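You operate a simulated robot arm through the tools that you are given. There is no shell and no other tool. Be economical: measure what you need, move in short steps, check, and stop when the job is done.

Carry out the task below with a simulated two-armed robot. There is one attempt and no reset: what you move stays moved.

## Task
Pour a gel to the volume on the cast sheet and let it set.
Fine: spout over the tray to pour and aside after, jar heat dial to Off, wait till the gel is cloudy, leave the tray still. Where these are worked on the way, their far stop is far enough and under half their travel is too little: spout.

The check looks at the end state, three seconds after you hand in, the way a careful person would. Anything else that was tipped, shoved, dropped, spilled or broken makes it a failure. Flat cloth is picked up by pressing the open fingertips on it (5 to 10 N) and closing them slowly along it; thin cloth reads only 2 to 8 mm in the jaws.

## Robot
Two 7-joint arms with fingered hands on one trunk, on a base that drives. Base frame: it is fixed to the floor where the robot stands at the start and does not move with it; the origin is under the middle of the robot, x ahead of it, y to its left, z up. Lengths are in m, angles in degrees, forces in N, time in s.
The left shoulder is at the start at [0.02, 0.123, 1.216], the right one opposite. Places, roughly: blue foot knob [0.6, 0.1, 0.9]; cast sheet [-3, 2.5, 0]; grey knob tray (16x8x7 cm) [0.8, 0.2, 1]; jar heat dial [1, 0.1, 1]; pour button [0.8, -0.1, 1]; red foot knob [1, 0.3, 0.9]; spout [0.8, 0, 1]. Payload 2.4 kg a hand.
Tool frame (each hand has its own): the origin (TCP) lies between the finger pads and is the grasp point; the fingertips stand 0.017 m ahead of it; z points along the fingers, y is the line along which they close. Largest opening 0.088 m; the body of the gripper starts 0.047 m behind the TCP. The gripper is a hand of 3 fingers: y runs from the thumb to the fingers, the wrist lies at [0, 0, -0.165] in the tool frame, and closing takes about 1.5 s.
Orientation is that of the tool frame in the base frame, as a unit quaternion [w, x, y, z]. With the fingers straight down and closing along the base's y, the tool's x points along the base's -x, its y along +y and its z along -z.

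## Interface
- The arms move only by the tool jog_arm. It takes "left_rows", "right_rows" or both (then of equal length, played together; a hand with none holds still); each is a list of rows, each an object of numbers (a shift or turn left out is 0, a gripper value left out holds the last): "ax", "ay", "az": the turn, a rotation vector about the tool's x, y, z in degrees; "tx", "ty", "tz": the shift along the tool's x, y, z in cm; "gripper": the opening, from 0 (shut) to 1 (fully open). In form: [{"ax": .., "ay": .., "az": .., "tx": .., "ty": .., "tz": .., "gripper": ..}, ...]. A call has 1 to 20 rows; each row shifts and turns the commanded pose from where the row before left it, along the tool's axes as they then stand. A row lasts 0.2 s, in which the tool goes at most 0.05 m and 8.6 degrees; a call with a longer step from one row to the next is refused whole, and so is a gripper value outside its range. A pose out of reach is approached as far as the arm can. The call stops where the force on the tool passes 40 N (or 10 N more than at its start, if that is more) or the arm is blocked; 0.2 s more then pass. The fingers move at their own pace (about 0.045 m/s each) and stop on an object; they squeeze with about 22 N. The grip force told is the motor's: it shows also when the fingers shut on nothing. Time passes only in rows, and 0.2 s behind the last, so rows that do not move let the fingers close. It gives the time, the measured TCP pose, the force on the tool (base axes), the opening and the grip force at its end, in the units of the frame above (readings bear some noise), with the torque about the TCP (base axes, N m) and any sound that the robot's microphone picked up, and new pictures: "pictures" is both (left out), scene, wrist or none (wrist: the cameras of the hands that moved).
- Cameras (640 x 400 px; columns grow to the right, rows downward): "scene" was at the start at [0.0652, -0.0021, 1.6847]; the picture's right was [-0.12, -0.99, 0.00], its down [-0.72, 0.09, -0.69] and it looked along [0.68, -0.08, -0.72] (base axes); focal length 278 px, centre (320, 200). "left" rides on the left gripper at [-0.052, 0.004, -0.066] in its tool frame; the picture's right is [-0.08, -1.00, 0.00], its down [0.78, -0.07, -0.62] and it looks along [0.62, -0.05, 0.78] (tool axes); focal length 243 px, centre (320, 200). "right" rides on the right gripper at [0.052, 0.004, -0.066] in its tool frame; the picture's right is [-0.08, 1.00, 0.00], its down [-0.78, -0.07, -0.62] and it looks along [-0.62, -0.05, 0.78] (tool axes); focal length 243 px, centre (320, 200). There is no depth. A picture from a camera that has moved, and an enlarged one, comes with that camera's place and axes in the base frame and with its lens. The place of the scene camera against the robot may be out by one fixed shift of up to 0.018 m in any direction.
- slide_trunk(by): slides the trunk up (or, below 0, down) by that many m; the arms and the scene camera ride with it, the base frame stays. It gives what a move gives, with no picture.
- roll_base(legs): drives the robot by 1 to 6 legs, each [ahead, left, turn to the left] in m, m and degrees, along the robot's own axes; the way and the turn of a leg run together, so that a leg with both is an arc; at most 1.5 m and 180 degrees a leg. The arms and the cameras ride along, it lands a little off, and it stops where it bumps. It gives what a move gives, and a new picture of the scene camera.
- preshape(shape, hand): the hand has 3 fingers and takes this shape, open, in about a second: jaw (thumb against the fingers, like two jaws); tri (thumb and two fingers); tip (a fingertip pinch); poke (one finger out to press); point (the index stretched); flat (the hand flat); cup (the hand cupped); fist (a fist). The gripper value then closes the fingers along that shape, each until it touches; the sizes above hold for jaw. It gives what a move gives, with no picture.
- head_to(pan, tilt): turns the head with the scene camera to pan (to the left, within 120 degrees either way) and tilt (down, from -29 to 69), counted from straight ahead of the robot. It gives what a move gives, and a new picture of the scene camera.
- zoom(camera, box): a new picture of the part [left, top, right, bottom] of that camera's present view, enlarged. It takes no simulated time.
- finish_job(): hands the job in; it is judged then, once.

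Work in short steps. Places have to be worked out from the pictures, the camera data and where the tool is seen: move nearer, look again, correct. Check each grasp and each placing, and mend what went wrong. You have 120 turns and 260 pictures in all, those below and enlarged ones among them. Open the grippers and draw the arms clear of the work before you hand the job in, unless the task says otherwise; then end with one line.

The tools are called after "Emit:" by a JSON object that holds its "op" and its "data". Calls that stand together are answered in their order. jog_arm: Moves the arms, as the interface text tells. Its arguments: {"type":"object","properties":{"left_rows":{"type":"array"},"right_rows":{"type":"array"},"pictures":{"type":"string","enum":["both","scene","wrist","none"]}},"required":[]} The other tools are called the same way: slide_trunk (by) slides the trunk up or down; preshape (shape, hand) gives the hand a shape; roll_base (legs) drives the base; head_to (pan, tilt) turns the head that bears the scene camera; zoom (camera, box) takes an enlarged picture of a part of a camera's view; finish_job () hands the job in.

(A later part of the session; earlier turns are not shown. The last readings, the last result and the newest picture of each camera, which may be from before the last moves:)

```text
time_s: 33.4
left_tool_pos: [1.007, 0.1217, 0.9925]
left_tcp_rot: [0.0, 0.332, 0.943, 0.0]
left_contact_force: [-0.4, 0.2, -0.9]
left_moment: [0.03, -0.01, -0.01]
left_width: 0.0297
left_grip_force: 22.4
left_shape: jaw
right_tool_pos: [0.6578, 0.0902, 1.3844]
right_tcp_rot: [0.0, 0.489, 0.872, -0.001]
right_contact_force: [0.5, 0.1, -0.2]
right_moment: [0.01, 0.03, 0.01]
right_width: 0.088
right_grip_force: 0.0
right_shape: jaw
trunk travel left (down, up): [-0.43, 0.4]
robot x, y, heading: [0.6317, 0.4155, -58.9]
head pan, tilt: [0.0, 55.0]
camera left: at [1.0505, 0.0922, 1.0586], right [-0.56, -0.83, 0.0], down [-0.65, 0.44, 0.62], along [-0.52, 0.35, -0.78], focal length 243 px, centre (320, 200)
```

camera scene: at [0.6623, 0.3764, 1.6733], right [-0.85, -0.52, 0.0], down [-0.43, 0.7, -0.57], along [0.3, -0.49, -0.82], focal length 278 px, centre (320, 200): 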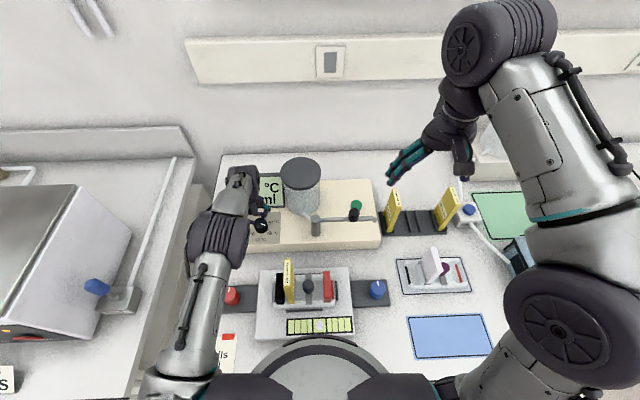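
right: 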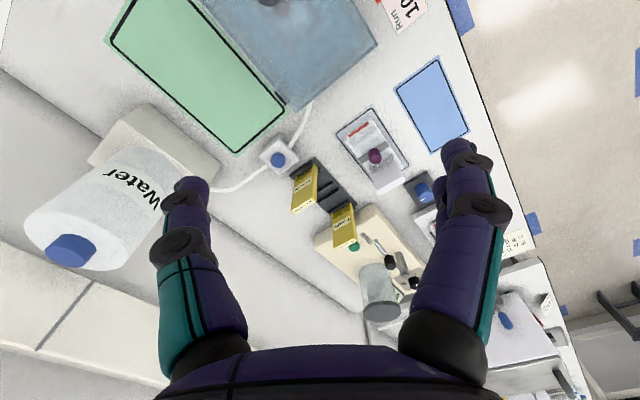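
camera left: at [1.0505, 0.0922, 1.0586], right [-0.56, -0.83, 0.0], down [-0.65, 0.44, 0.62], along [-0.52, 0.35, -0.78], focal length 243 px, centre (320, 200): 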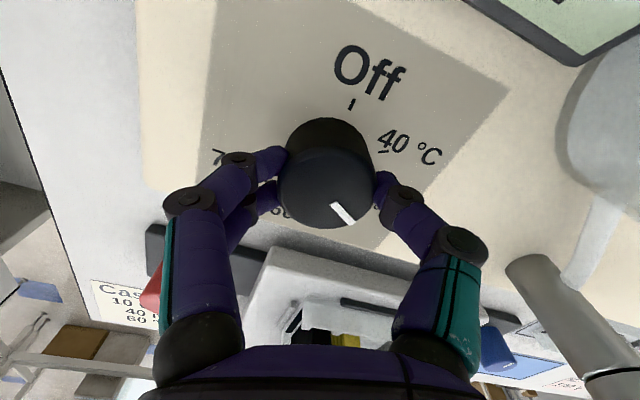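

Well-centred grip, knob ~30 mm at (1.007, 0.122). Turning 60° clockwise (50 → 60 °C).

Emit:
{"op": "jog_arm", "data": {"left_rows": [{"az": 7.5}, {"az": 7.5}, {"az": 7.5}, {"az": 7.5}, {"az": 7.5}, {"az": 7.5}, {"az": 7.5}, {"az": 7.5}, {}]}}

```text
time_s: 35.4
left_tool_pos: [1.0072, 0.1189, 0.993]
left_tcp_rot: [0.001, 0.76, 0.65, 0.001]
left_contact_force: [-3.0, -10.5, 1.0]
left_moment: [-0.14, 0.05, 0.0]
left_width: 0.0297
left_grip_force: 21.5
left_shape: jaw
right_tool_pos: [0.6583, 0.0892, 1.3842]
right_tcp_rot: [0.001, 0.489, 0.872, 0.0]
right_contact_force: [0.0, 0.9, 0.7]
right_moment: [-0.02, 0.02, -0.01]
right_width: 0.0879
right_grip_force: 0.1
right_shape: jaw
trunk travel left (down, up): [-0.43, 0.4]
robot x, y, heading: [0.6322, 0.4126, -58.8]
head pan, tilt: [0.0, 55.0]
camera scene: at [0.6622, 0.3753, 1.6732], right [-0.85, -0.52, 0.0], down [-0.43, 0.7, -0.57], along [0.3, -0.49, -0.82], focal length 278 px, centre (320, 200)
camera left: at [1.0036, 0.067, 1.0584], right [-1.0, 0.07, 0.0], down [0.05, 0.78, 0.62], along [0.04, 0.62, -0.78], focal length 243 px, centre (320, 200)
```

scene: 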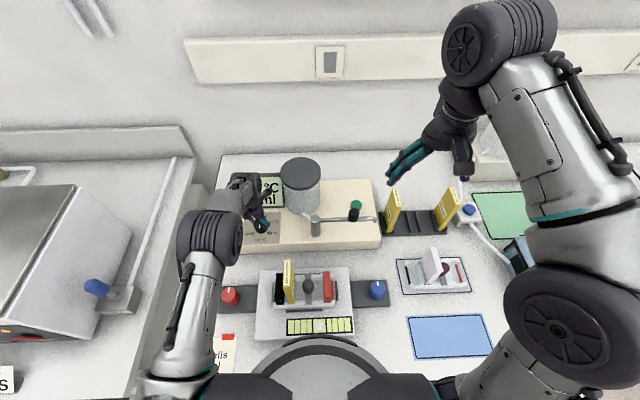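
left: 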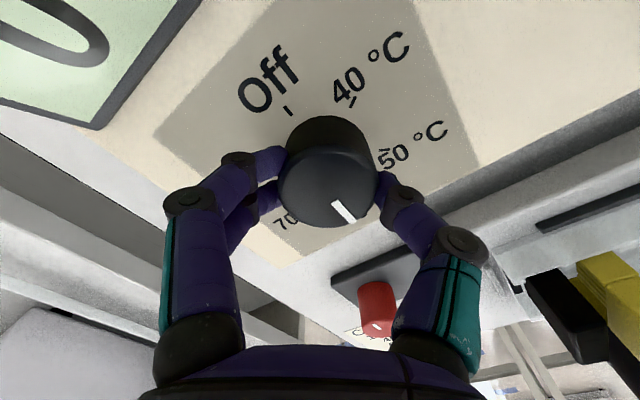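

Dial now points at 60. Open, lift straight up, and pull back to see the display.

Emit:
{"op": "jog_arm", "data": {"left_rows": [{"gripper": 0.85}, {}, {}, {}, {"tz": -2}, {"tz": -4}, {"tz": -4}, {"tx": 4, "ty": 2.5}, {"tx": 4, "ty": 2.5}, {}]}}

Emit:
{"op": "zoom", "data": {"camera": "scene", "box": [205, 150, 397, 270]}}

```text
time_s: 37.6
left_tool_pos: [1.0698, 0.1946, 1.0901]
left_tcp_rot: [0.001, 0.759, 0.651, 0.001]
left_contact_force: [-0.4, -0.4, -0.8]
left_moment: [-0.02, 0.02, -0.01]
left_width: 0.0748
left_grip_force: 0.1
left_shape: jaw
right_tool_pos: [0.6585, 0.0905, 1.3839]
right_tcp_rot: [0.001, 0.49, 0.872, -0.001]
right_contact_force: [-0.9, 0.0, 0.3]
right_moment: [0.0, -0.02, -0.01]
right_width: 0.0878
right_grip_force: 0.0
right_shape: jaw
trunk travel left (down, up): [-0.43, 0.4]
robot x, y, heading: [0.6304, 0.415, -58.8]
head pan, tilt: [0.0, 55.0]
camera scene: at [0.6625, 0.3772, 1.6732], right [-0.85, -0.52, 0.0], down [-0.43, 0.7, -0.57], along [0.3, -0.49, -0.82], focal length 278 px, centre (320, 200)
camera left: at [1.065, 0.142, 1.156], right [-1.0, 0.07, 0.0], down [0.05, 0.78, 0.62], along [0.04, 0.62, -0.78], focal length 243 px, centre (320, 200)
```

scene: 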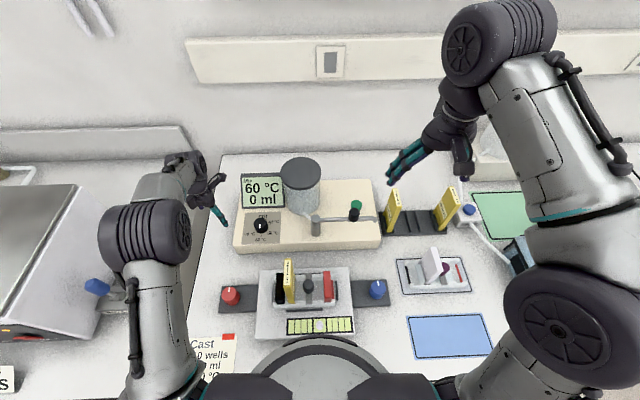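
left: 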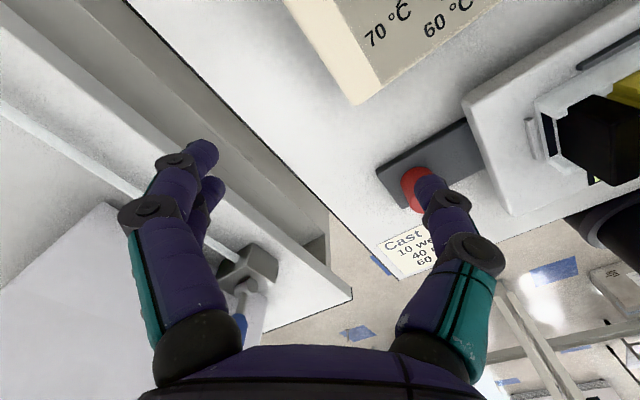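

```text
3.33 times, centred on (301, 210) of scene
camera zoom: at [0.6625, 0.3772, 1.6732], right [-0.85, -0.52, 0.0], down [-0.43, 0.7, -0.57], along [0.3, -0.49, -0.82], focal length 925 px, centre (383, 167)
```

zoom: 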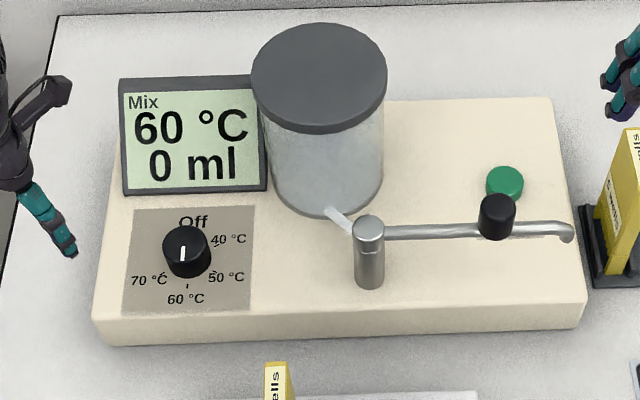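

Display now reads 60 °C. Next the spout: its knob is near (0.787, 0.005). I bring the right hand above it for a closer look.

Emit:
{"op": "jog_arm", "data": {"right_rows": [{"tx": -3.5, "ty": 1.6}, {"tx": -3.5, "ty": 1.6}, {"tx": -3.5, "ty": 1.6}, {"tx": -3.5, "ty": 1.7}, {"tz": 4.5}, {"tz": 4.5}, {"tz": 4.5}, {"tz": 4.5}, {"tz": 3}, {}]}}

```text
time_s: 39.8
left_tool_pos: [1.0699, 0.1952, 1.0913]
left_tcp_rot: [0.001, 0.759, 0.651, -0.001]
left_contact_force: [-0.1, 0.2, 1.2]
left_moment: [0.03, -0.01, 0.0]
left_width: 0.0747
left_grip_force: 0.0
left_shape: jaw
right_tool_pos: [0.7023, 0.0604, 1.1572]
right_tcp_rot: [0.002, 0.49, 0.872, -0.001]
right_contact_force: [-0.1, 0.0, 0.7]
right_moment: [-0.01, -0.02, 0.02]
right_width: 0.0882
right_grip_force: 0.0
right_shape: jaw
right hand out of reach, approached as far as the arm can: row 1, 2, 3, 4
trunk travel left (down, up): [-0.43, 0.4]
robot x, y, heading: [0.631, 0.4162, -58.5]
head pan, tilt: [0.0, 55.0]
camera scene: at [0.6627, 0.3776, 1.6732], right [-0.85, -0.52, 0.0], down [-0.43, 0.7, -0.57], along [0.3, -0.49, -0.82], focal length 278 px, centre (320, 200)
camera right: at [0.6799, 0.1073, 1.2219], right [0.89, 0.45, 0.0], down [0.35, -0.7, 0.62], along [0.28, -0.56, -0.78], focal length 243 px, centre (320, 200)
```

scene: 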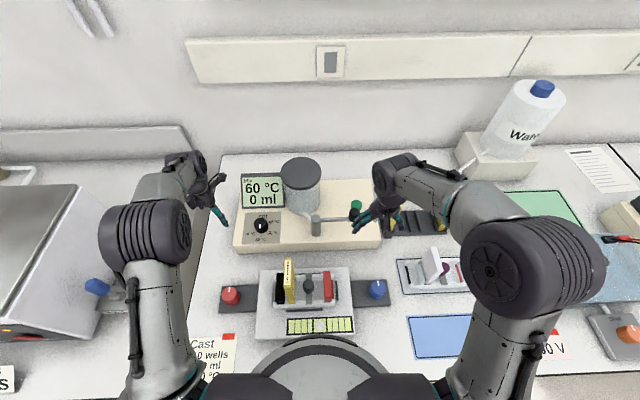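
right: 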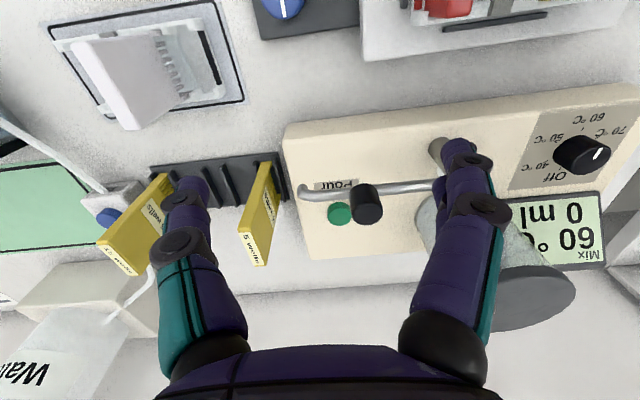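

The arm lagged while stretched high. I go the remaining ~8 cm forward and 4 cm left at this height and look again.

Emit:
{"op": "jog_arm", "data": {"right_rows": [{"tx": -2.5, "ty": 1.2}, {"tx": -2.5, "ty": 1.2}, {"tx": -2.5, "ty": 1.2}, {}], "pictures": "wrist"}}

```text
time_s: 40.8
left_tool_pos: [1.0692, 0.1949, 1.092]
left_tcp_rot: [0.0, 0.758, 0.652, 0.0]
left_contact_force: [0.1, 0.5, -0.4]
left_moment: [-0.03, 0.0, 0.0]
left_width: 0.0748
left_grip_force: 0.0
left_shape: jaw
right_tool_pos: [0.7725, 0.0138, 1.158]
right_tcp_rot: [0.002, 0.49, 0.872, -0.001]
right_contact_force: [-0.2, 0.0, 0.4]
right_moment: [-0.01, 0.01, -0.02]
right_width: 0.088
right_grip_force: 0.0
right_shape: jaw
trunk travel left (down, up): [-0.43, 0.4]
robot x, y, heading: [0.6324, 0.4168, -58.6]
head pan, tilt: [0.0, 55.0]
camera right: at [0.749, 0.0606, 1.2224], right [0.89, 0.45, 0.0], down [0.35, -0.7, 0.62], along [0.28, -0.56, -0.78], focal length 243 px, centre (320, 200)
```

right: 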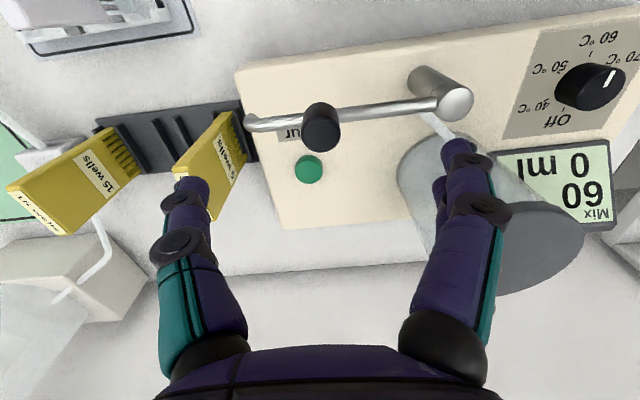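

Triangulated: spout knob at (0.782, −0.002), top z≈1.06; post ≈(0.857, 0.056). I'll push the spout arm from its far side with shut fingers: close, move behind it, and look before descending.

Emit:
{"op": "jog_arm", "data": {"right_rows": [{"gripper": 0}, {"tx": -1.9, "ty": -0.6}, {"tx": -1.9, "ty": -0.6}, {"tx": -1.9, "ty": -0.5}, {}, {}, {}, {}], "pictures": "wrist"}}

```text
time_s: 42.6
left_tool_pos: [1.0695, 0.1954, 1.0901]
left_tcp_rot: [0.0, 0.759, 0.652, 0.0]
left_contact_force: [0.2, -0.1, -0.3]
left_moment: [-0.01, -0.01, -0.04]
left_width: 0.0747
left_grip_force: 0.0
left_shape: jaw
right_tool_pos: [0.7839, -0.0337, 1.1579]
right_tcp_rot: [0.001, 0.489, 0.872, -0.001]
right_contact_force: [-0.5, -0.4, -0.1]
right_moment: [0.01, -0.01, -0.02]
right_width: 0.0
right_grip_force: 22.2
right_shape: jaw
right hand out of reach, approached as far as the arm can: row 4
trunk travel left (down, up): [-0.43, 0.4]
robot x, y, heading: [0.6293, 0.4113, -58.7]
head pan, tilt: [0.0, 55.0]
camera right: at [0.7614, 0.0134, 1.2227], right [0.89, 0.45, 0.0], down [0.35, -0.7, 0.62], along [0.28, -0.56, -0.78], focal length 243 px, centre (320, 200)
```

right: 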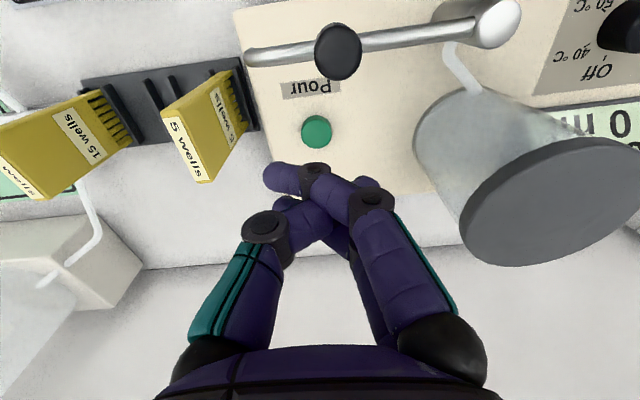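

Shut fingers are bulky; I switch the right hand to the "poke" shape, good for both pushing the spout and pressing the button.

Emit:
{"op": "preshape", "data": {"hand": "right", "shape": "poke"}}

Emit:
{"op": "jog_arm", "data": {"right_rows": [{}, {}]}}

```text
time_s: 43.5
left_tool_pos: [1.069, 0.1956, 1.0901]
left_tcp_rot: [0.0, 0.759, 0.651, 0.0]
left_contact_force: [0.7, 0.0, 0.4]
left_moment: [-0.02, 0.04, 0.0]
left_width: 0.0745
left_grip_force: 0.0
left_shape: jaw
right_tool_pos: [0.7848, -0.0334, 1.158]
right_tcp_rot: [0.002, 0.489, 0.872, 0.0]
right_contact_force: [-0.1, -0.8, 0.2]
right_moment: [0.02, 0.0, 0.02]
right_width: 0.0
right_grip_force: 0.0
right_shape: poke
trunk travel left (down, up): [-0.43, 0.4]
robot x, y, heading: [0.6275, 0.415, -58.7]
head pan, tilt: [0.0, 55.0]
```

```text
time_s: 44.1
left_tool_pos: [1.0679, 0.1948, 1.0898]
left_tcp_rot: [0.001, 0.759, 0.652, 0.0]
left_contact_force: [0.1, -0.5, -0.1]
left_moment: [0.01, -0.01, -0.05]
left_width: 0.0747
left_grip_force: 0.0
left_shape: jaw
right_tool_pos: [0.7855, -0.0341, 1.1589]
right_tcp_rot: [0.002, 0.49, 0.872, 0.0]
right_contact_force: [-0.6, -0.4, -0.4]
right_moment: [0.0, 0.04, 0.03]
right_width: 0.0002
right_grip_force: 0.0
right_shape: poke
trunk travel left (down, up): [-0.43, 0.4]
robot x, y, heading: [0.6298, 0.4156, -58.3]
head pan, tilt: [0.0, 55.0]
camera scene: at [0.6628, 0.3774, 1.6732], right [-0.85, -0.52, 0.0], down [-0.43, 0.7, -0.57], along [0.3, -0.49, -0.82], focal length 278 px, centre (320, 200)
camera right: at [0.7614, 0.0134, 1.2227], right [0.89, 0.45, 0.0], down [0.35, -0.7, 0.62], along [0.28, -0.56, -0.78], focal length 243 px, centre (320, 200)
```

scene: 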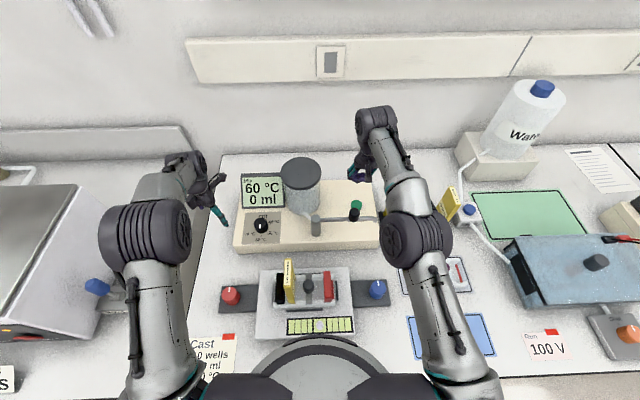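
right: 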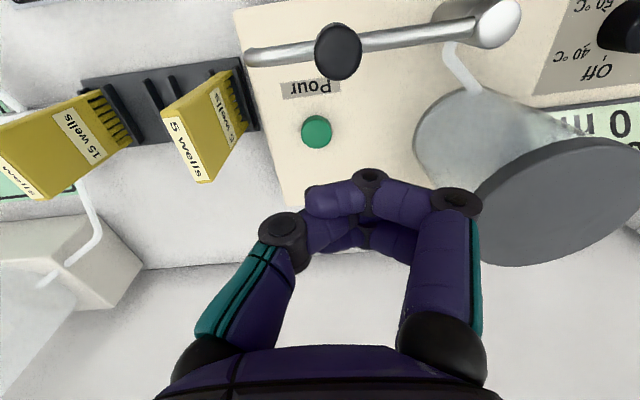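

Emit:
{"op": "jog_arm", "data": {"right_rows": [{"gripper": 1}, {}, {}, {}, {}, {}], "pictures": "wrist"}}

```text
time_s: 45.5
left_tool_pos: [1.0689, 0.1954, 1.0906]
left_tcp_rot: [0.0, 0.759, 0.651, 0.0]
left_contact_force: [0.5, 0.5, -0.1]
left_moment: [-0.01, -0.01, 0.01]
left_width: 0.0751
left_grip_force: 0.0
left_shape: jaw
right_tool_pos: [0.7855, -0.034, 1.1577]
right_tcp_rot: [0.002, 0.489, 0.872, 0.0]
right_contact_force: [0.1, -0.3, -0.5]
right_moment: [0.01, -0.02, 0.02]
right_width: 0.0
right_grip_force: 0.1
right_shape: poke
trunk travel left (down, up): [-0.43, 0.4]
robot x, y, heading: [0.6308, 0.4159, -58.7]
head pan, tilt: [0.0, 55.0]
camera right: at [0.7614, 0.0134, 1.2227], right [0.89, 0.45, 0.0], down [0.35, -0.7, 0.62], along [0.28, -0.56, -0.78], focal length 243 px, centre (320, 200)
```

right: 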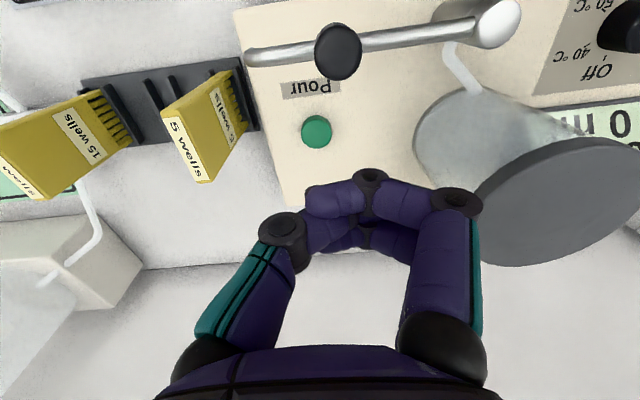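

Poke here is quite curled; I try "point" to get one stretched finger.

Emit:
{"op": "preshape", "data": {"hand": "right", "shape": "point"}}

Emit:
{"op": "jog_arm", "data": {"right_rows": [{}, {}, {}], "pictures": "wrist"}}

```text
time_s: 46.4
left_tool_pos: [1.0681, 0.1953, 1.0913]
left_tcp_rot: [0.0, 0.759, 0.652, 0.0]
left_contact_force: [0.6, -0.1, 0.4]
left_moment: [-0.05, 0.03, 0.0]
left_width: 0.0746
left_grip_force: 0.1
left_shape: jaw
right_tool_pos: [0.7844, -0.0332, 1.1581]
right_tcp_rot: [0.002, 0.489, 0.872, 0.0]
right_contact_force: [-0.6, 1.0, 0.3]
right_moment: [0.02, -0.01, -0.01]
right_width: 0.0003
right_grip_force: 0.1
right_shape: point
trunk travel left (down, up): [-0.43, 0.4]
robot x, y, heading: [0.6292, 0.4118, -58.8]
head pan, tilt: [0.0, 55.0]
```

```text
time_s: 47.2
left_tool_pos: [1.0683, 0.1954, 1.0911]
left_tcp_rot: [0.0, 0.759, 0.651, 0.0]
left_contact_force: [0.4, 0.7, 0.2]
left_moment: [-0.01, 0.05, 0.03]
left_width: 0.0746
left_grip_force: 0.2
left_shape: jaw
right_tool_pos: [0.7851, -0.0346, 1.1569]
right_tcp_rot: [0.002, 0.489, 0.872, -0.001]
right_contact_force: [0.1, 0.5, 0.6]
right_moment: [0.01, -0.02, 0.03]
right_width: 0.0
right_grip_force: 0.1
right_shape: point
trunk travel left (down, up): [-0.43, 0.4]
robot x, y, heading: [0.627, 0.4152, -58.7]
head pan, tilt: [0.0, 55.0]
camera right: at [0.7614, 0.0134, 1.2227], right [0.89, 0.45, 0.0], down [0.35, -0.7, 0.62], along [0.28, -0.56, -0.78], focal length 243 px, centre (320, 200)
```

right: 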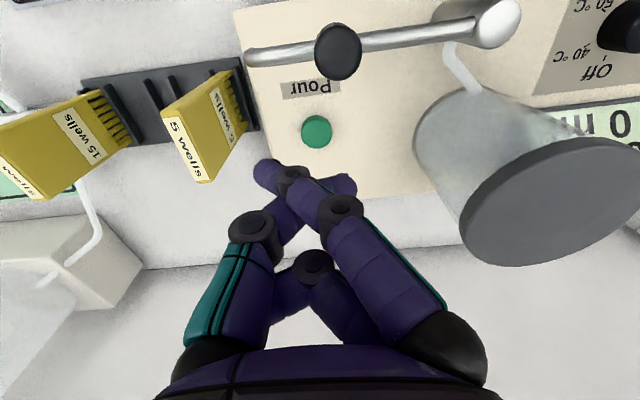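

I'll instead grip the spout knob across the arm: back to jaw, rotate the right hand −90° so it closes across the spout, and centre over the knob.

Emit:
{"op": "preshape", "data": {"hand": "right", "shape": "jaw"}}

Emit:
{"op": "jog_arm", "data": {"right_rows": [{"gripper": 0.8, "tx": 2.5, "ty": 1.0}, {"az": -8.5}, {"az": -8.5}, {"az": -8.5}, {"az": -8.5}, {"az": -8.5}, {"az": -8.5}, {"az": -8.5}, {"az": -8.5}, {"az": -8.5}, {"az": -8.5}, {}]}}

```text
time_s: 48.1
left_tool_pos: [1.0686, 0.1952, 1.0916]
left_tcp_rot: [0.0, 0.758, 0.652, 0.0]
left_contact_force: [0.5, -0.4, 0.2]
left_moment: [-0.02, -0.01, -0.05]
left_width: 0.0746
left_grip_force: 0.0
left_shape: jaw
right_tool_pos: [0.784, -0.0348, 1.1576]
right_tcp_rot: [0.002, 0.489, 0.872, 0.0]
right_contact_force: [0.3, -0.3, 0.0]
right_moment: [-0.05, 0.01, -0.01]
right_width: 0.0618
right_grip_force: 0.1
right_shape: jaw
trunk travel left (down, up): [-0.43, 0.4]
robot x, y, heading: [0.6295, 0.4151, -58.3]
head pan, tilt: [0.0, 55.0]
```

```text
time_s: 50.7
left_tool_pos: [1.0702, 0.1947, 1.0909]
left_tcp_rot: [0.0, 0.758, 0.652, 0.0]
left_contact_force: [0.0, -0.1, -0.8]
left_moment: [0.03, 0.02, -0.02]
left_width: 0.0748
left_grip_force: 0.1
left_shape: jaw
right_tool_pos: [0.7811, -0.0064, 1.1562]
right_tcp_rot: [0.0, -0.229, 0.973, -0.001]
right_contact_force: [0.0, 1.1, -1.0]
right_moment: [-0.01, 0.01, -0.05]
right_width: 0.0128
right_grip_force: 0.1
right_shape: jaw
trunk travel left (down, up): [-0.43, 0.4]
robot x, y, heading: [0.6332, 0.4111, -58.7]
head pan, tilt: [0.0, 55.0]
camera scene: at [0.6628, 0.3775, 1.6732], right [-0.85, -0.52, 0.0], down [-0.43, 0.7, -0.57], along [0.3, -0.49, -0.82], focal length 278 px, centre (320, 200)
camera right: at [0.7326, -0.0262, 1.2218], right [-0.37, 0.93, 0.0], down [0.73, 0.29, 0.62], along [0.58, 0.23, -0.78], focal length 243 px, centre (320, 200)
```

scene: 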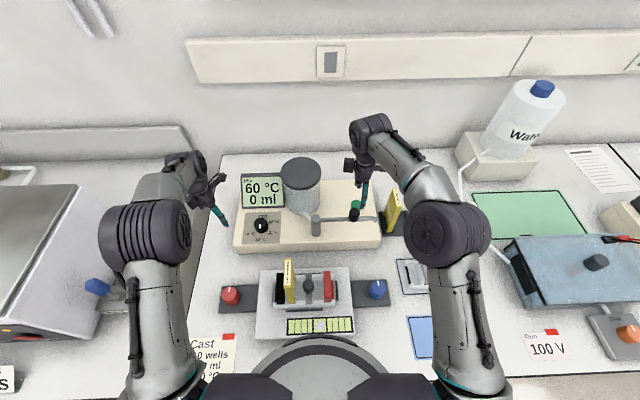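
right: 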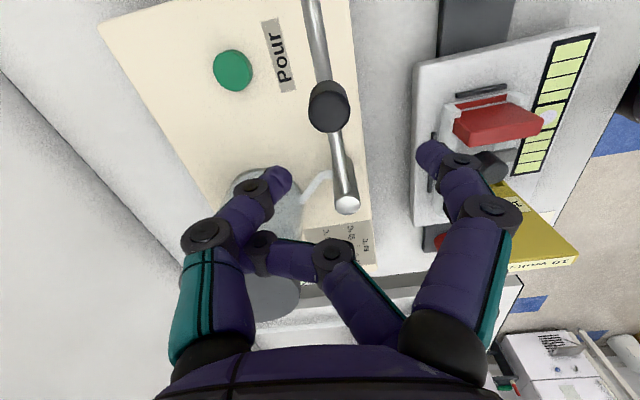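

Orientation is right; one finger hasn't opened. Command the opening again and wait.

Emit:
{"op": "jog_arm", "data": {"right_rows": [{"gripper": 1}, {"gripper": 1}, {"gripper": 1}, {"gripper": 1}, {"gripper": 1}, {"gripper": 1}, {"gripper": 1}], "pictures": "wrist"}}

```text
time_s: 52.3
left_tool_pos: [1.0695, 0.1949, 1.0891]
left_tcp_rot: [-0.001, 0.758, 0.652, 0.001]
left_contact_force: [0.3, -0.2, 0.0]
left_moment: [0.01, 0.02, -0.02]
left_width: 0.0747
left_grip_force: 0.1
left_shape: jaw
right_tool_pos: [0.7822, -0.0071, 1.1571]
right_tcp_rot: [0.001, -0.229, 0.973, -0.001]
right_contact_force: [-0.4, -0.7, 0.0]
right_moment: [0.01, -0.01, -0.02]
right_width: 0.0881
right_grip_force: 0.1
right_shape: jaw
trunk travel left (down, up): [-0.43, 0.4]
robot x, y, heading: [0.6271, 0.4159, -58.8]
head pan, tilt: [0.0, 55.0]
camera right: at [0.7326, -0.0261, 1.2218], right [-0.37, 0.93, 0.0], down [0.73, 0.29, 0.62], along [0.58, 0.23, -0.78], focal length 243 px, centre (320, 200)
```

right: 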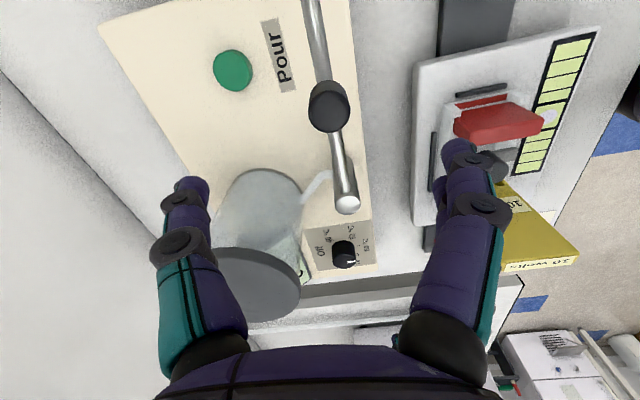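

Fully open and aligned across the spout. Centre by ~8 mm and descend to TCP z≈1.05 around the knob.

Emit:
{"op": "jog_arm", "data": {"right_rows": [{"tx": -0.5, "ty": 0.5, "gripper": 0.85}, {"tz": 3.5}, {"tz": 3.5}, {}], "pictures": "wrist"}}

```text
time_s: 53.3
left_tool_pos: [1.0682, 0.1946, 1.0912]
left_tcp_rot: [0.0, 0.759, 0.651, 0.0]
left_contact_force: [0.1, 0.3, 0.9]
left_moment: [0.03, -0.03, -0.02]
left_width: 0.0746
left_grip_force: 0.1
left_shape: jaw
right_tool_pos: [0.7833, -0.0008, 1.0861]
right_tcp_rot: [0.0, -0.228, 0.974, -0.001]
right_contact_force: [-0.6, 0.7, -0.1]
right_moment: [0.04, 0.0, 0.04]
right_width: 0.075
right_grip_force: 0.2
right_shape: jaw
trunk travel left (down, up): [-0.43, 0.4]
robot x, y, heading: [0.6309, 0.4199, -58.9]
head pan, tilt: [0.0, 55.0]
camera right: at [0.7352, -0.0195, 1.1516], right [-0.37, 0.93, 0.0], down [0.73, 0.29, 0.62], along [0.58, 0.23, -0.78], focal length 243 px, centre (320, 200)
```

right: 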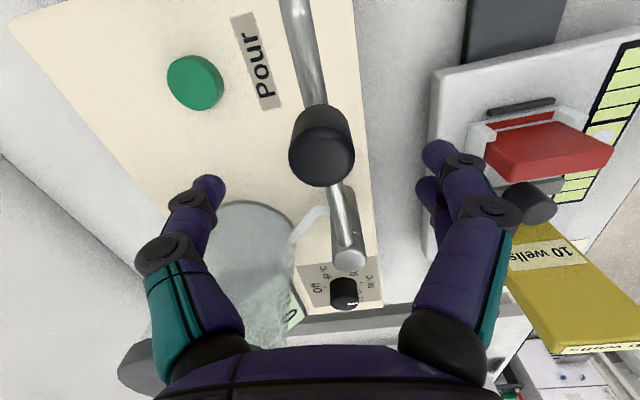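

Aligned. Descend 3.7 cm and close on the knob.

Emit:
{"op": "jog_arm", "data": {"right_rows": [{"tz": 2}, {"tz": 1.7}, {}, {"gripper": 0}, {"gripper": 0}, {"gripper": 0}, {"gripper": 0}, {"gripper": 0}], "pictures": "wrist"}}

```text
time_s: 55.1
left_tool_pos: [1.0683, 0.1945, 1.0908]
left_tcp_rot: [0.0, 0.758, 0.652, 0.0]
left_contact_force: [0.1, 0.1, 0.4]
left_moment: [0.02, -0.03, -0.01]
left_width: 0.0746
left_grip_force: 0.0
left_shape: jaw
right_tool_pos: [0.7842, 0.0004, 1.0499]
right_tcp_rot: [0.001, -0.228, 0.974, 0.0]
right_contact_force: [2.0, 1.8, -2.0]
right_moment: [0.01, -0.02, 0.0]
right_width: 0.0184
right_grip_force: 22.1
right_shape: jaw
trunk travel left (down, up): [-0.43, 0.4]
robot x, y, heading: [0.628, 0.4128, -58.6]
head pan, tilt: [0.0, 55.0]
camera right: at [0.7356, -0.0195, 1.1144], right [-0.37, 0.93, 0.0], down [0.73, 0.29, 0.62], along [0.58, 0.23, -0.78], focal length 243 px, centre (320, 200)
```

right: 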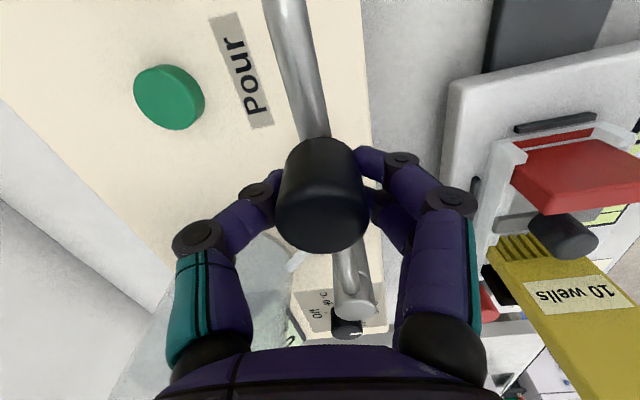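

Knob is held. Swing the spout about its post in 8° steps toward the tray; 5 steps first, then check forces.

Emit:
{"op": "jog_arm", "data": {"right_rows": [{"tx": 0.15, "ty": 1.27, "az": 8}, {"tx": 0.15, "ty": 1.27, "az": 8}, {"tx": 0.15, "ty": 1.27, "az": 8}, {"tx": 0.15, "ty": 1.27, "az": 8}, {"tx": 0.15, "ty": 1.27, "az": 8}, {}]}}

```text
time_s: 56.5
left_tool_pos: [1.0699, 0.1937, 1.0908]
left_tcp_rot: [0.001, 0.758, 0.652, 0.0]
left_contact_force: [0.2, 0.6, 1.4]
left_moment: [-0.02, 0.01, 0.0]
left_width: 0.0747
left_grip_force: 0.1
left_shape: jaw
right_tool_pos: [0.7671, 0.0592, 1.0507]
right_tcp_rot: [0.001, 0.119, 0.993, -0.001]
right_contact_force: [6.4, 0.0, -3.6]
right_moment: [0.03, -0.11, 0.11]
right_width: 0.0185
right_grip_force: 21.8
right_shape: jaw
trunk travel left (down, up): [-0.43, 0.4]
robot x, y, heading: [0.6291, 0.4129, -58.7]
head pan, tilt: [0.0, 55.0]
camera scene: at [0.6645, 0.3772, 1.6732], right [-0.85, -0.52, 0.0], down [-0.43, 0.7, -0.57], along [0.3, -0.49, -0.82], focal length 278 px, centre (320, 200)
camera right: at [0.7172, 0.0764, 1.1146], right [0.32, 0.95, 0.0], down [0.74, -0.25, 0.62], along [0.59, -0.2, -0.78], focal length 243 px, centre (320, 200)
```

scene: 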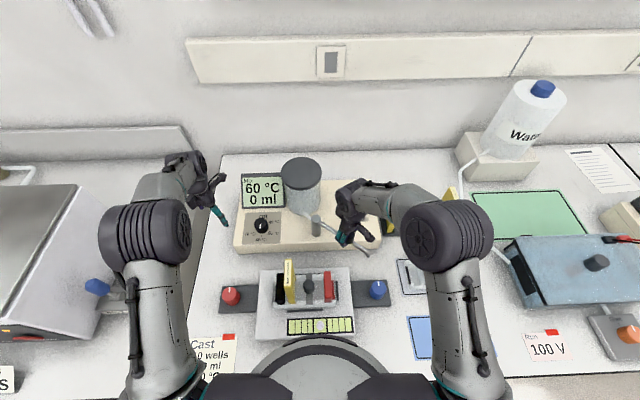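
right: 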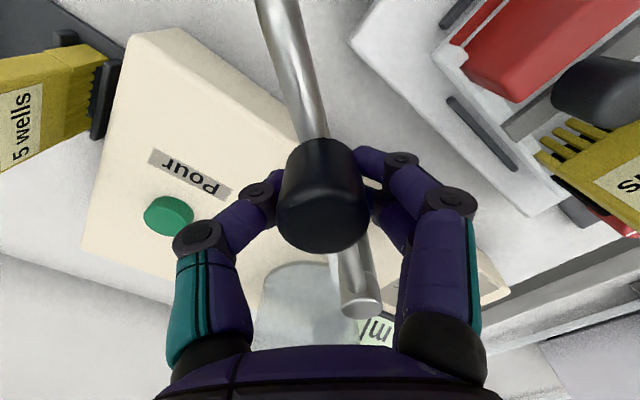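

Moving smoothly. Continue 4 more steps.

Emit:
{"op": "jog_arm", "data": {"right_rows": [{"tx": 0.12, "ty": 1.27, "az": 8}, {"tx": 0.12, "ty": 1.27, "az": 8}, {"tx": 0.12, "ty": 1.27, "az": 8}, {"tx": 0.12, "ty": 1.27, "az": 8}, {}]}}

```text
time_s: 57.7
left_tool_pos: [1.0689, 0.1947, 1.0901]
left_tcp_rot: [0.0, 0.759, 0.651, 0.0]
left_contact_force: [-0.9, 0.8, 0.2]
left_moment: [0.01, 0.0, 0.02]
left_width: 0.0746
left_grip_force: 0.0
left_shape: jaw
right_tool_pos: [0.7833, 0.1068, 1.0493]
right_tcp_rot: [0.001, 0.389, 0.921, -0.001]
right_contact_force: [0.2, 0.4, -1.4]
right_moment: [0.0, 0.01, 0.08]
right_width: 0.0182
right_grip_force: 22.1
right_shape: jaw
trunk travel left (down, up): [-0.43, 0.4]
robot x, y, heading: [0.6314, 0.4146, -58.6]
head pan, tilt: [0.0, 55.0]
camera scene: at [0.6629, 0.3775, 1.6732], right [-0.85, -0.52, 0.0], down [-0.43, 0.7, -0.57], along [0.3, -0.49, -0.82], focal length 278 px, centre (320, 200)
camera right: at [0.7501, 0.1473, 1.1142], right [0.77, 0.63, 0.0], down [0.5, -0.6, 0.62], along [0.39, -0.48, -0.78], focal length 243 px, centre (320, 200)
```

scene: 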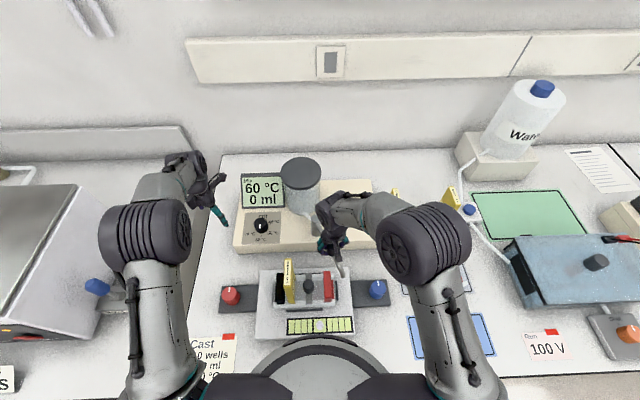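
right: 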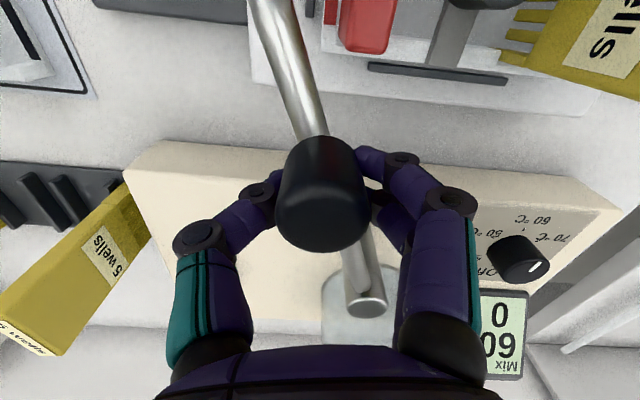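

Spout tip is nearly at the red gate. 3 more steps, then check.

Emit:
{"op": "jog_arm", "data": {"right_rows": [{"tx": 0.12, "ty": 1.27, "az": 8}, {"tx": 0.12, "ty": 1.27, "az": 8}, {"tx": 0.12, "ty": 1.27, "az": 8}, {}]}}

Emit:
{"op": "zoom", "data": {"camera": "scene", "box": [230, 190, 390, 340]}}

```text
time_s: 58.7
left_tool_pos: [1.0664, 0.1948, 1.0914]
left_tcp_rot: [0.001, 0.758, 0.652, 0.001]
left_contact_force: [-0.7, -0.4, 0.3]
left_moment: [0.01, 0.0, -0.01]
left_width: 0.0748
left_grip_force: 0.2
left_shape: jaw
right_tool_pos: [0.81, 0.1316, 1.0501]
right_tcp_rot: [0.0, 0.571, 0.821, 0.0]
right_contact_force: [-9.4, 4.3, -4.2]
right_moment: [0.03, 0.11, 0.18]
right_width: 0.0171
right_grip_force: 22.0
right_shape: jaw
trunk travel left (down, up): [-0.43, 0.4]
robot x, y, heading: [0.6305, 0.4171, -58.5]
head pan, tilt: [0.0, 55.0]
camera scene: at [0.6613, 0.3783, 1.6733], right [-0.85, -0.52, 0.0], down [-0.43, 0.7, -0.57], along [0.3, -0.49, -0.82], focal length 278 px, centre (320, 200)
camera right: at [0.7966, 0.1832, 1.115], right [0.96, 0.27, 0.0], down [0.21, -0.75, 0.62], along [0.17, -0.6, -0.78], focal length 243 px, centre (320, 200)
```

scene: 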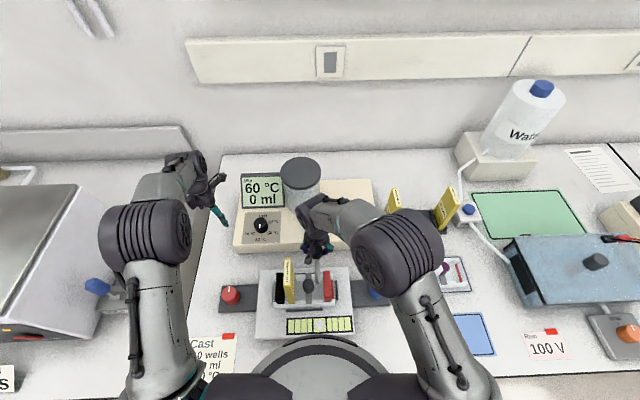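
right: 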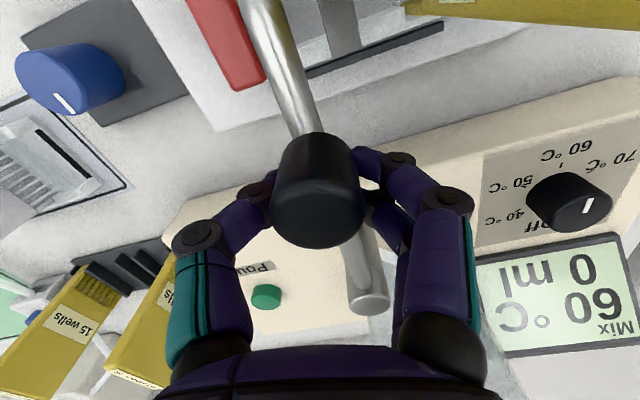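

```text
2.67 times, centred on (310, 265) of scene
camera zoom: at [0.6613, 0.3783, 1.6733], right [-0.85, -0.52, 0.0], down [-0.43, 0.7, -0.57], along [0.3, -0.49, -0.82], focal length 740 px, centre (347, 27)
```

zoom: 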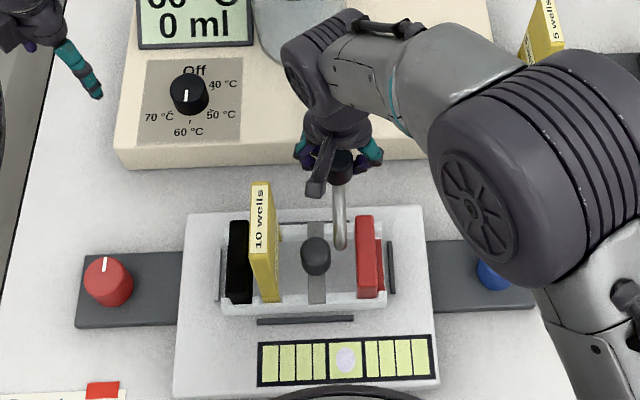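

The tip now sits above the tray between gate and knob. Force is rising slightly; try one more small step to see whether it's at the stop.

Emit:
{"op": "jog_arm", "data": {"right_rows": [{"tx": -0.25, "ty": 0.9, "az": 6}, {}, {}]}}

Emit:
{"op": "zoom", "data": {"camera": "scene", "box": [230, 190, 390, 340]}}

```text
time_s: 59.5
left_tool_pos: [1.0658, 0.1926, 1.0919]
left_tcp_rot: [0.001, 0.758, 0.652, 0.001]
left_contact_force: [-0.4, -0.6, 0.4]
left_moment: [-0.03, 0.03, -0.01]
left_width: 0.0743
left_grip_force: 0.1
left_shape: jaw
right_tool_pos: [0.8171, 0.1302, 1.0501]
right_tcp_rot: [0.002, 0.613, 0.79, -0.001]
right_contact_force: [-19.0, -4.1, 1.9]
right_moment: [-0.09, 0.33, -0.08]
right_width: 0.0184
right_grip_force: 21.5
right_shape: jaw
trunk travel left (down, up): [-0.43, 0.4]
robot x, y, heading: [0.6275, 0.4167, -58.7]
head pan, tilt: [0.0, 55.0]
camera scene: at [0.6586, 0.3766, 1.6733], right [-0.85, -0.52, 0.0], down [-0.42, 0.7, -0.57], along [0.3, -0.49, -0.82], focal length 278 px, centre (320, 200)
camera right: at [0.8092, 0.1834, 1.1152], right [0.99, 0.16, 0.0], down [0.13, -0.77, 0.62], along [0.1, -0.61, -0.78], focal length 243 px, centre (320, 200)
```

scene: 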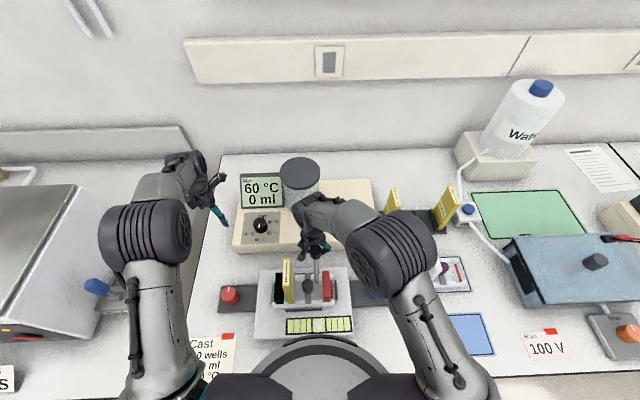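
right: 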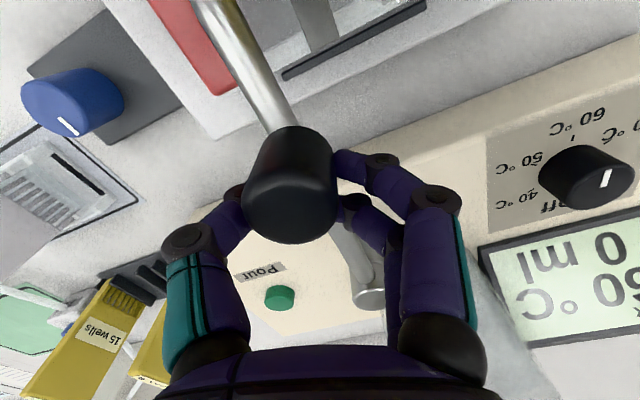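

```text
2.67 times, centred on (310, 265) of scene
camera zoom: at [0.6586, 0.3766, 1.6733], right [-0.85, -0.52, 0.0], down [-0.42, 0.7, -0.57], along [0.3, -0.49, -0.82], focal length 740 px, centre (347, 27)
```

zoom: 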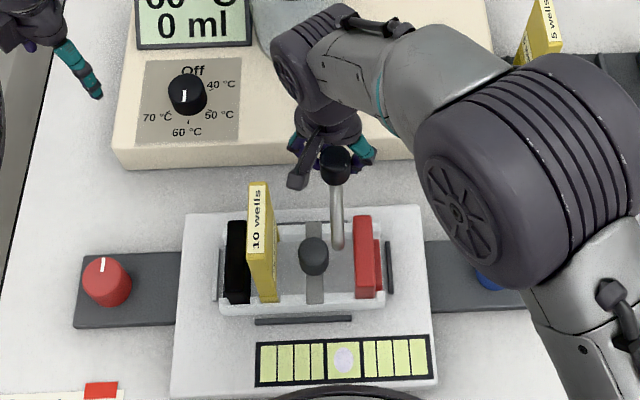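

The spout is at its far stop, pointing over the tray. Release and lift straight up.

Emit:
{"op": "jog_arm", "data": {"right_rows": [{"tx": 0.2, "ty": -0.9}, {"gripper": 0.85}, {}, {}, {}, {"tz": -2.5}, {"tz": -4.5}, {"tz": -4.5}, {}]}}

```text
time_s: 61.5
left_tool_pos: [1.0691, 0.195, 1.0913]
left_tcp_rot: [0.0, 0.759, 0.651, 0.0]
left_contact_force: [-0.4, 0.1, -0.1]
left_moment: [0.01, 0.03, -0.01]
left_width: 0.0748
left_grip_force: 0.1
left_shape: jaw
right_tool_pos: [0.8114, 0.1324, 1.1643]
right_tcp_rot: [0.001, 0.613, 0.79, -0.001]
right_contact_force: [-0.2, 0.3, 0.3]
right_moment: [0.03, 0.05, -0.02]
right_width: 0.075
right_grip_force: 0.1
right_shape: jaw
trunk travel left (down, up): [-0.43, 0.4]
robot x, y, heading: [0.6281, 0.4173, -58.8]
head pan, tilt: [0.0, 55.0]
camera scene: at [0.663, 0.3774, 1.6732], right [-0.85, -0.52, 0.0], down [-0.43, 0.7, -0.57], along [0.3, -0.49, -0.82], focal length 278 px, centre (320, 200)
camera right: at [0.8028, 0.1846, 1.2292], right [0.99, 0.17, 0.0], down [0.13, -0.77, 0.62], along [0.1, -0.61, -0.78], focal length 243 px, centre (320, 200)
```

scene: 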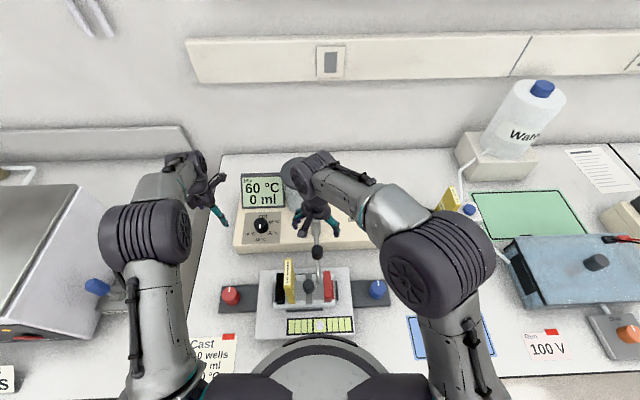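
right: 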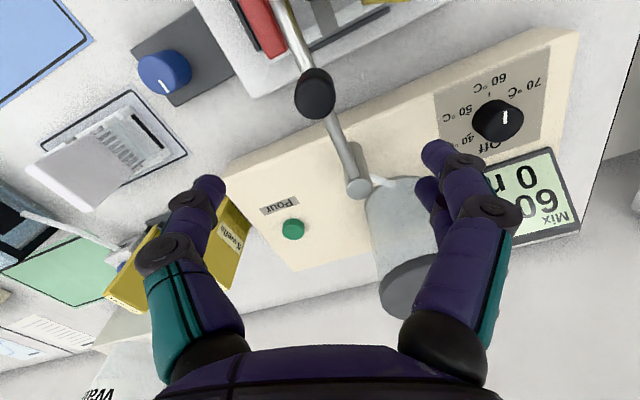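

Next the pour button at about (0.803, −0.070, 0.985). It's at the reach limit, so I reorient, nearly close the fingers, move over and tilt the hand forward 25°.

Emit:
{"op": "jog_arm", "data": {"right_rows": [{"az": -8.5, "gripper": 0.15}, {"az": -8.5}, {"tx": -3, "ty": -3.7}, {"tx": -3, "ty": -3.7}, {"tx": -3, "ty": -3.7}, {"ay": -8.3}, {"ay": -8.3}, {"ay": -8.3}, {}, {}]}}

```text
time_s: 63.7
left_tool_pos: [1.0684, 0.1944, 1.0912]
left_tcp_rot: [0.001, 0.759, 0.651, 0.001]
left_contact_force: [-0.8, -0.2, 0.6]
left_moment: [-0.02, 0.02, 0.02]
left_width: 0.0746
left_grip_force: 0.1
left_shape: jaw
right_tool_pos: [0.7621, -0.0017, 1.1655]
right_tcp_rot: [0.19, 0.478, 0.851, -0.107]
right_contact_force: [0.3, 0.2, -0.4]
right_moment: [-0.01, 0.01, -0.01]
right_width: 0.0134
right_grip_force: 0.0
right_shape: jaw
trunk travel left (down, up): [-0.43, 0.4]
robot x, y, heading: [0.631, 0.4169, -58.8]
head pan, tilt: [0.0, 55.0]
camera scene: at [0.6627, 0.3778, 1.6732], right [-0.85, -0.52, 0.0], down [-0.43, 0.7, -0.57], along [0.3, -0.49, -0.82], focal length 278 px, centre (320, 200)
camera right: at [0.7278, 0.0649, 1.2019], right [0.89, 0.45, 0.04], down [0.17, -0.41, 0.89], along [0.42, -0.79, -0.45], focal length 243 px, centre (320, 200)
```

scene: 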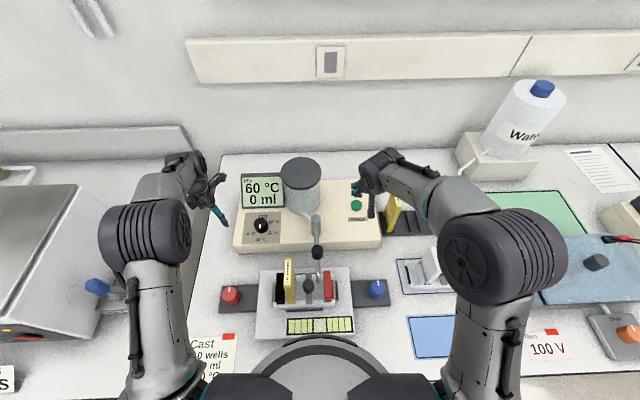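
right: 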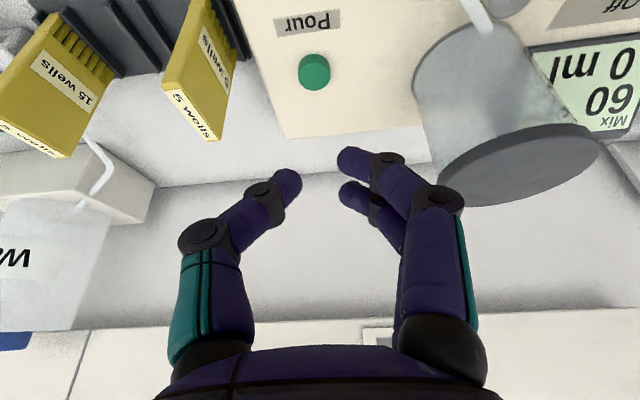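

Aim the thumb tip at the button; descend along the tilted axis to a hover ~3 cm above.

Emit:
{"op": "jog_arm", "data": {"right_rows": [{"tx": -0.27, "ty": 0.26, "tz": 3.73}, {"tx": -0.27, "ty": 0.26, "tz": 3.73}, {"tx": -0.27, "ty": 0.26, "tz": 3.73}, {"tx": -0.27, "ty": 0.26, "tz": 3.7}, {}, {}]}}

```text
time_s: 65.1
left_tool_pos: [1.0691, 0.1947, 1.0902]
left_tcp_rot: [0.001, 0.758, 0.652, 0.0]
left_contact_force: [1.5, 0.6, -0.1]
left_moment: [-0.01, -0.01, -0.03]
left_width: 0.0746
left_grip_force: 0.1
left_shape: jaw
right_tool_pos: [0.8084, -0.0587, 1.0349]
right_tcp_rot: [0.189, 0.478, 0.851, -0.106]
right_contact_force: [0.5, -0.5, -0.4]
right_moment: [0.0, 0.02, -0.01]
right_width: 0.0135
right_grip_force: 0.2
right_shape: jaw
trunk travel left (down, up): [-0.43, 0.4]
robot x, y, heading: [0.6332, 0.4121, -58.4]
head pan, tilt: [0.0, 55.0]
camera scene: at [0.6629, 0.3773, 1.6732], right [-0.85, -0.52, 0.0], down [-0.43, 0.7, -0.57], along [0.3, -0.49, -0.82], focal length 278 px, centre (320, 200)
camera right: at [0.7741, 0.0076, 1.0711], right [0.89, 0.45, 0.04], down [0.17, -0.41, 0.89], along [0.42, -0.79, -0.45], focal length 243 px, centre (320, 200)
```

scene: 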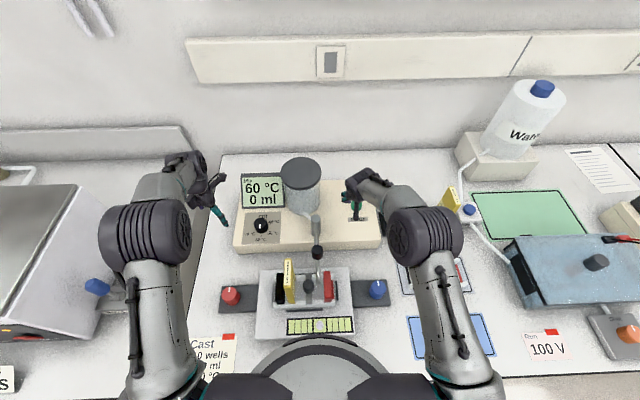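
right: 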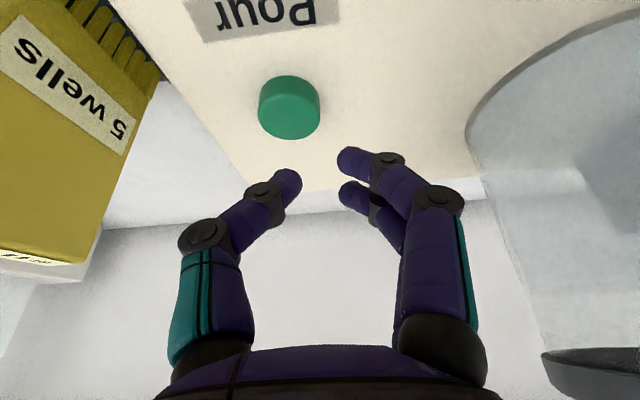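

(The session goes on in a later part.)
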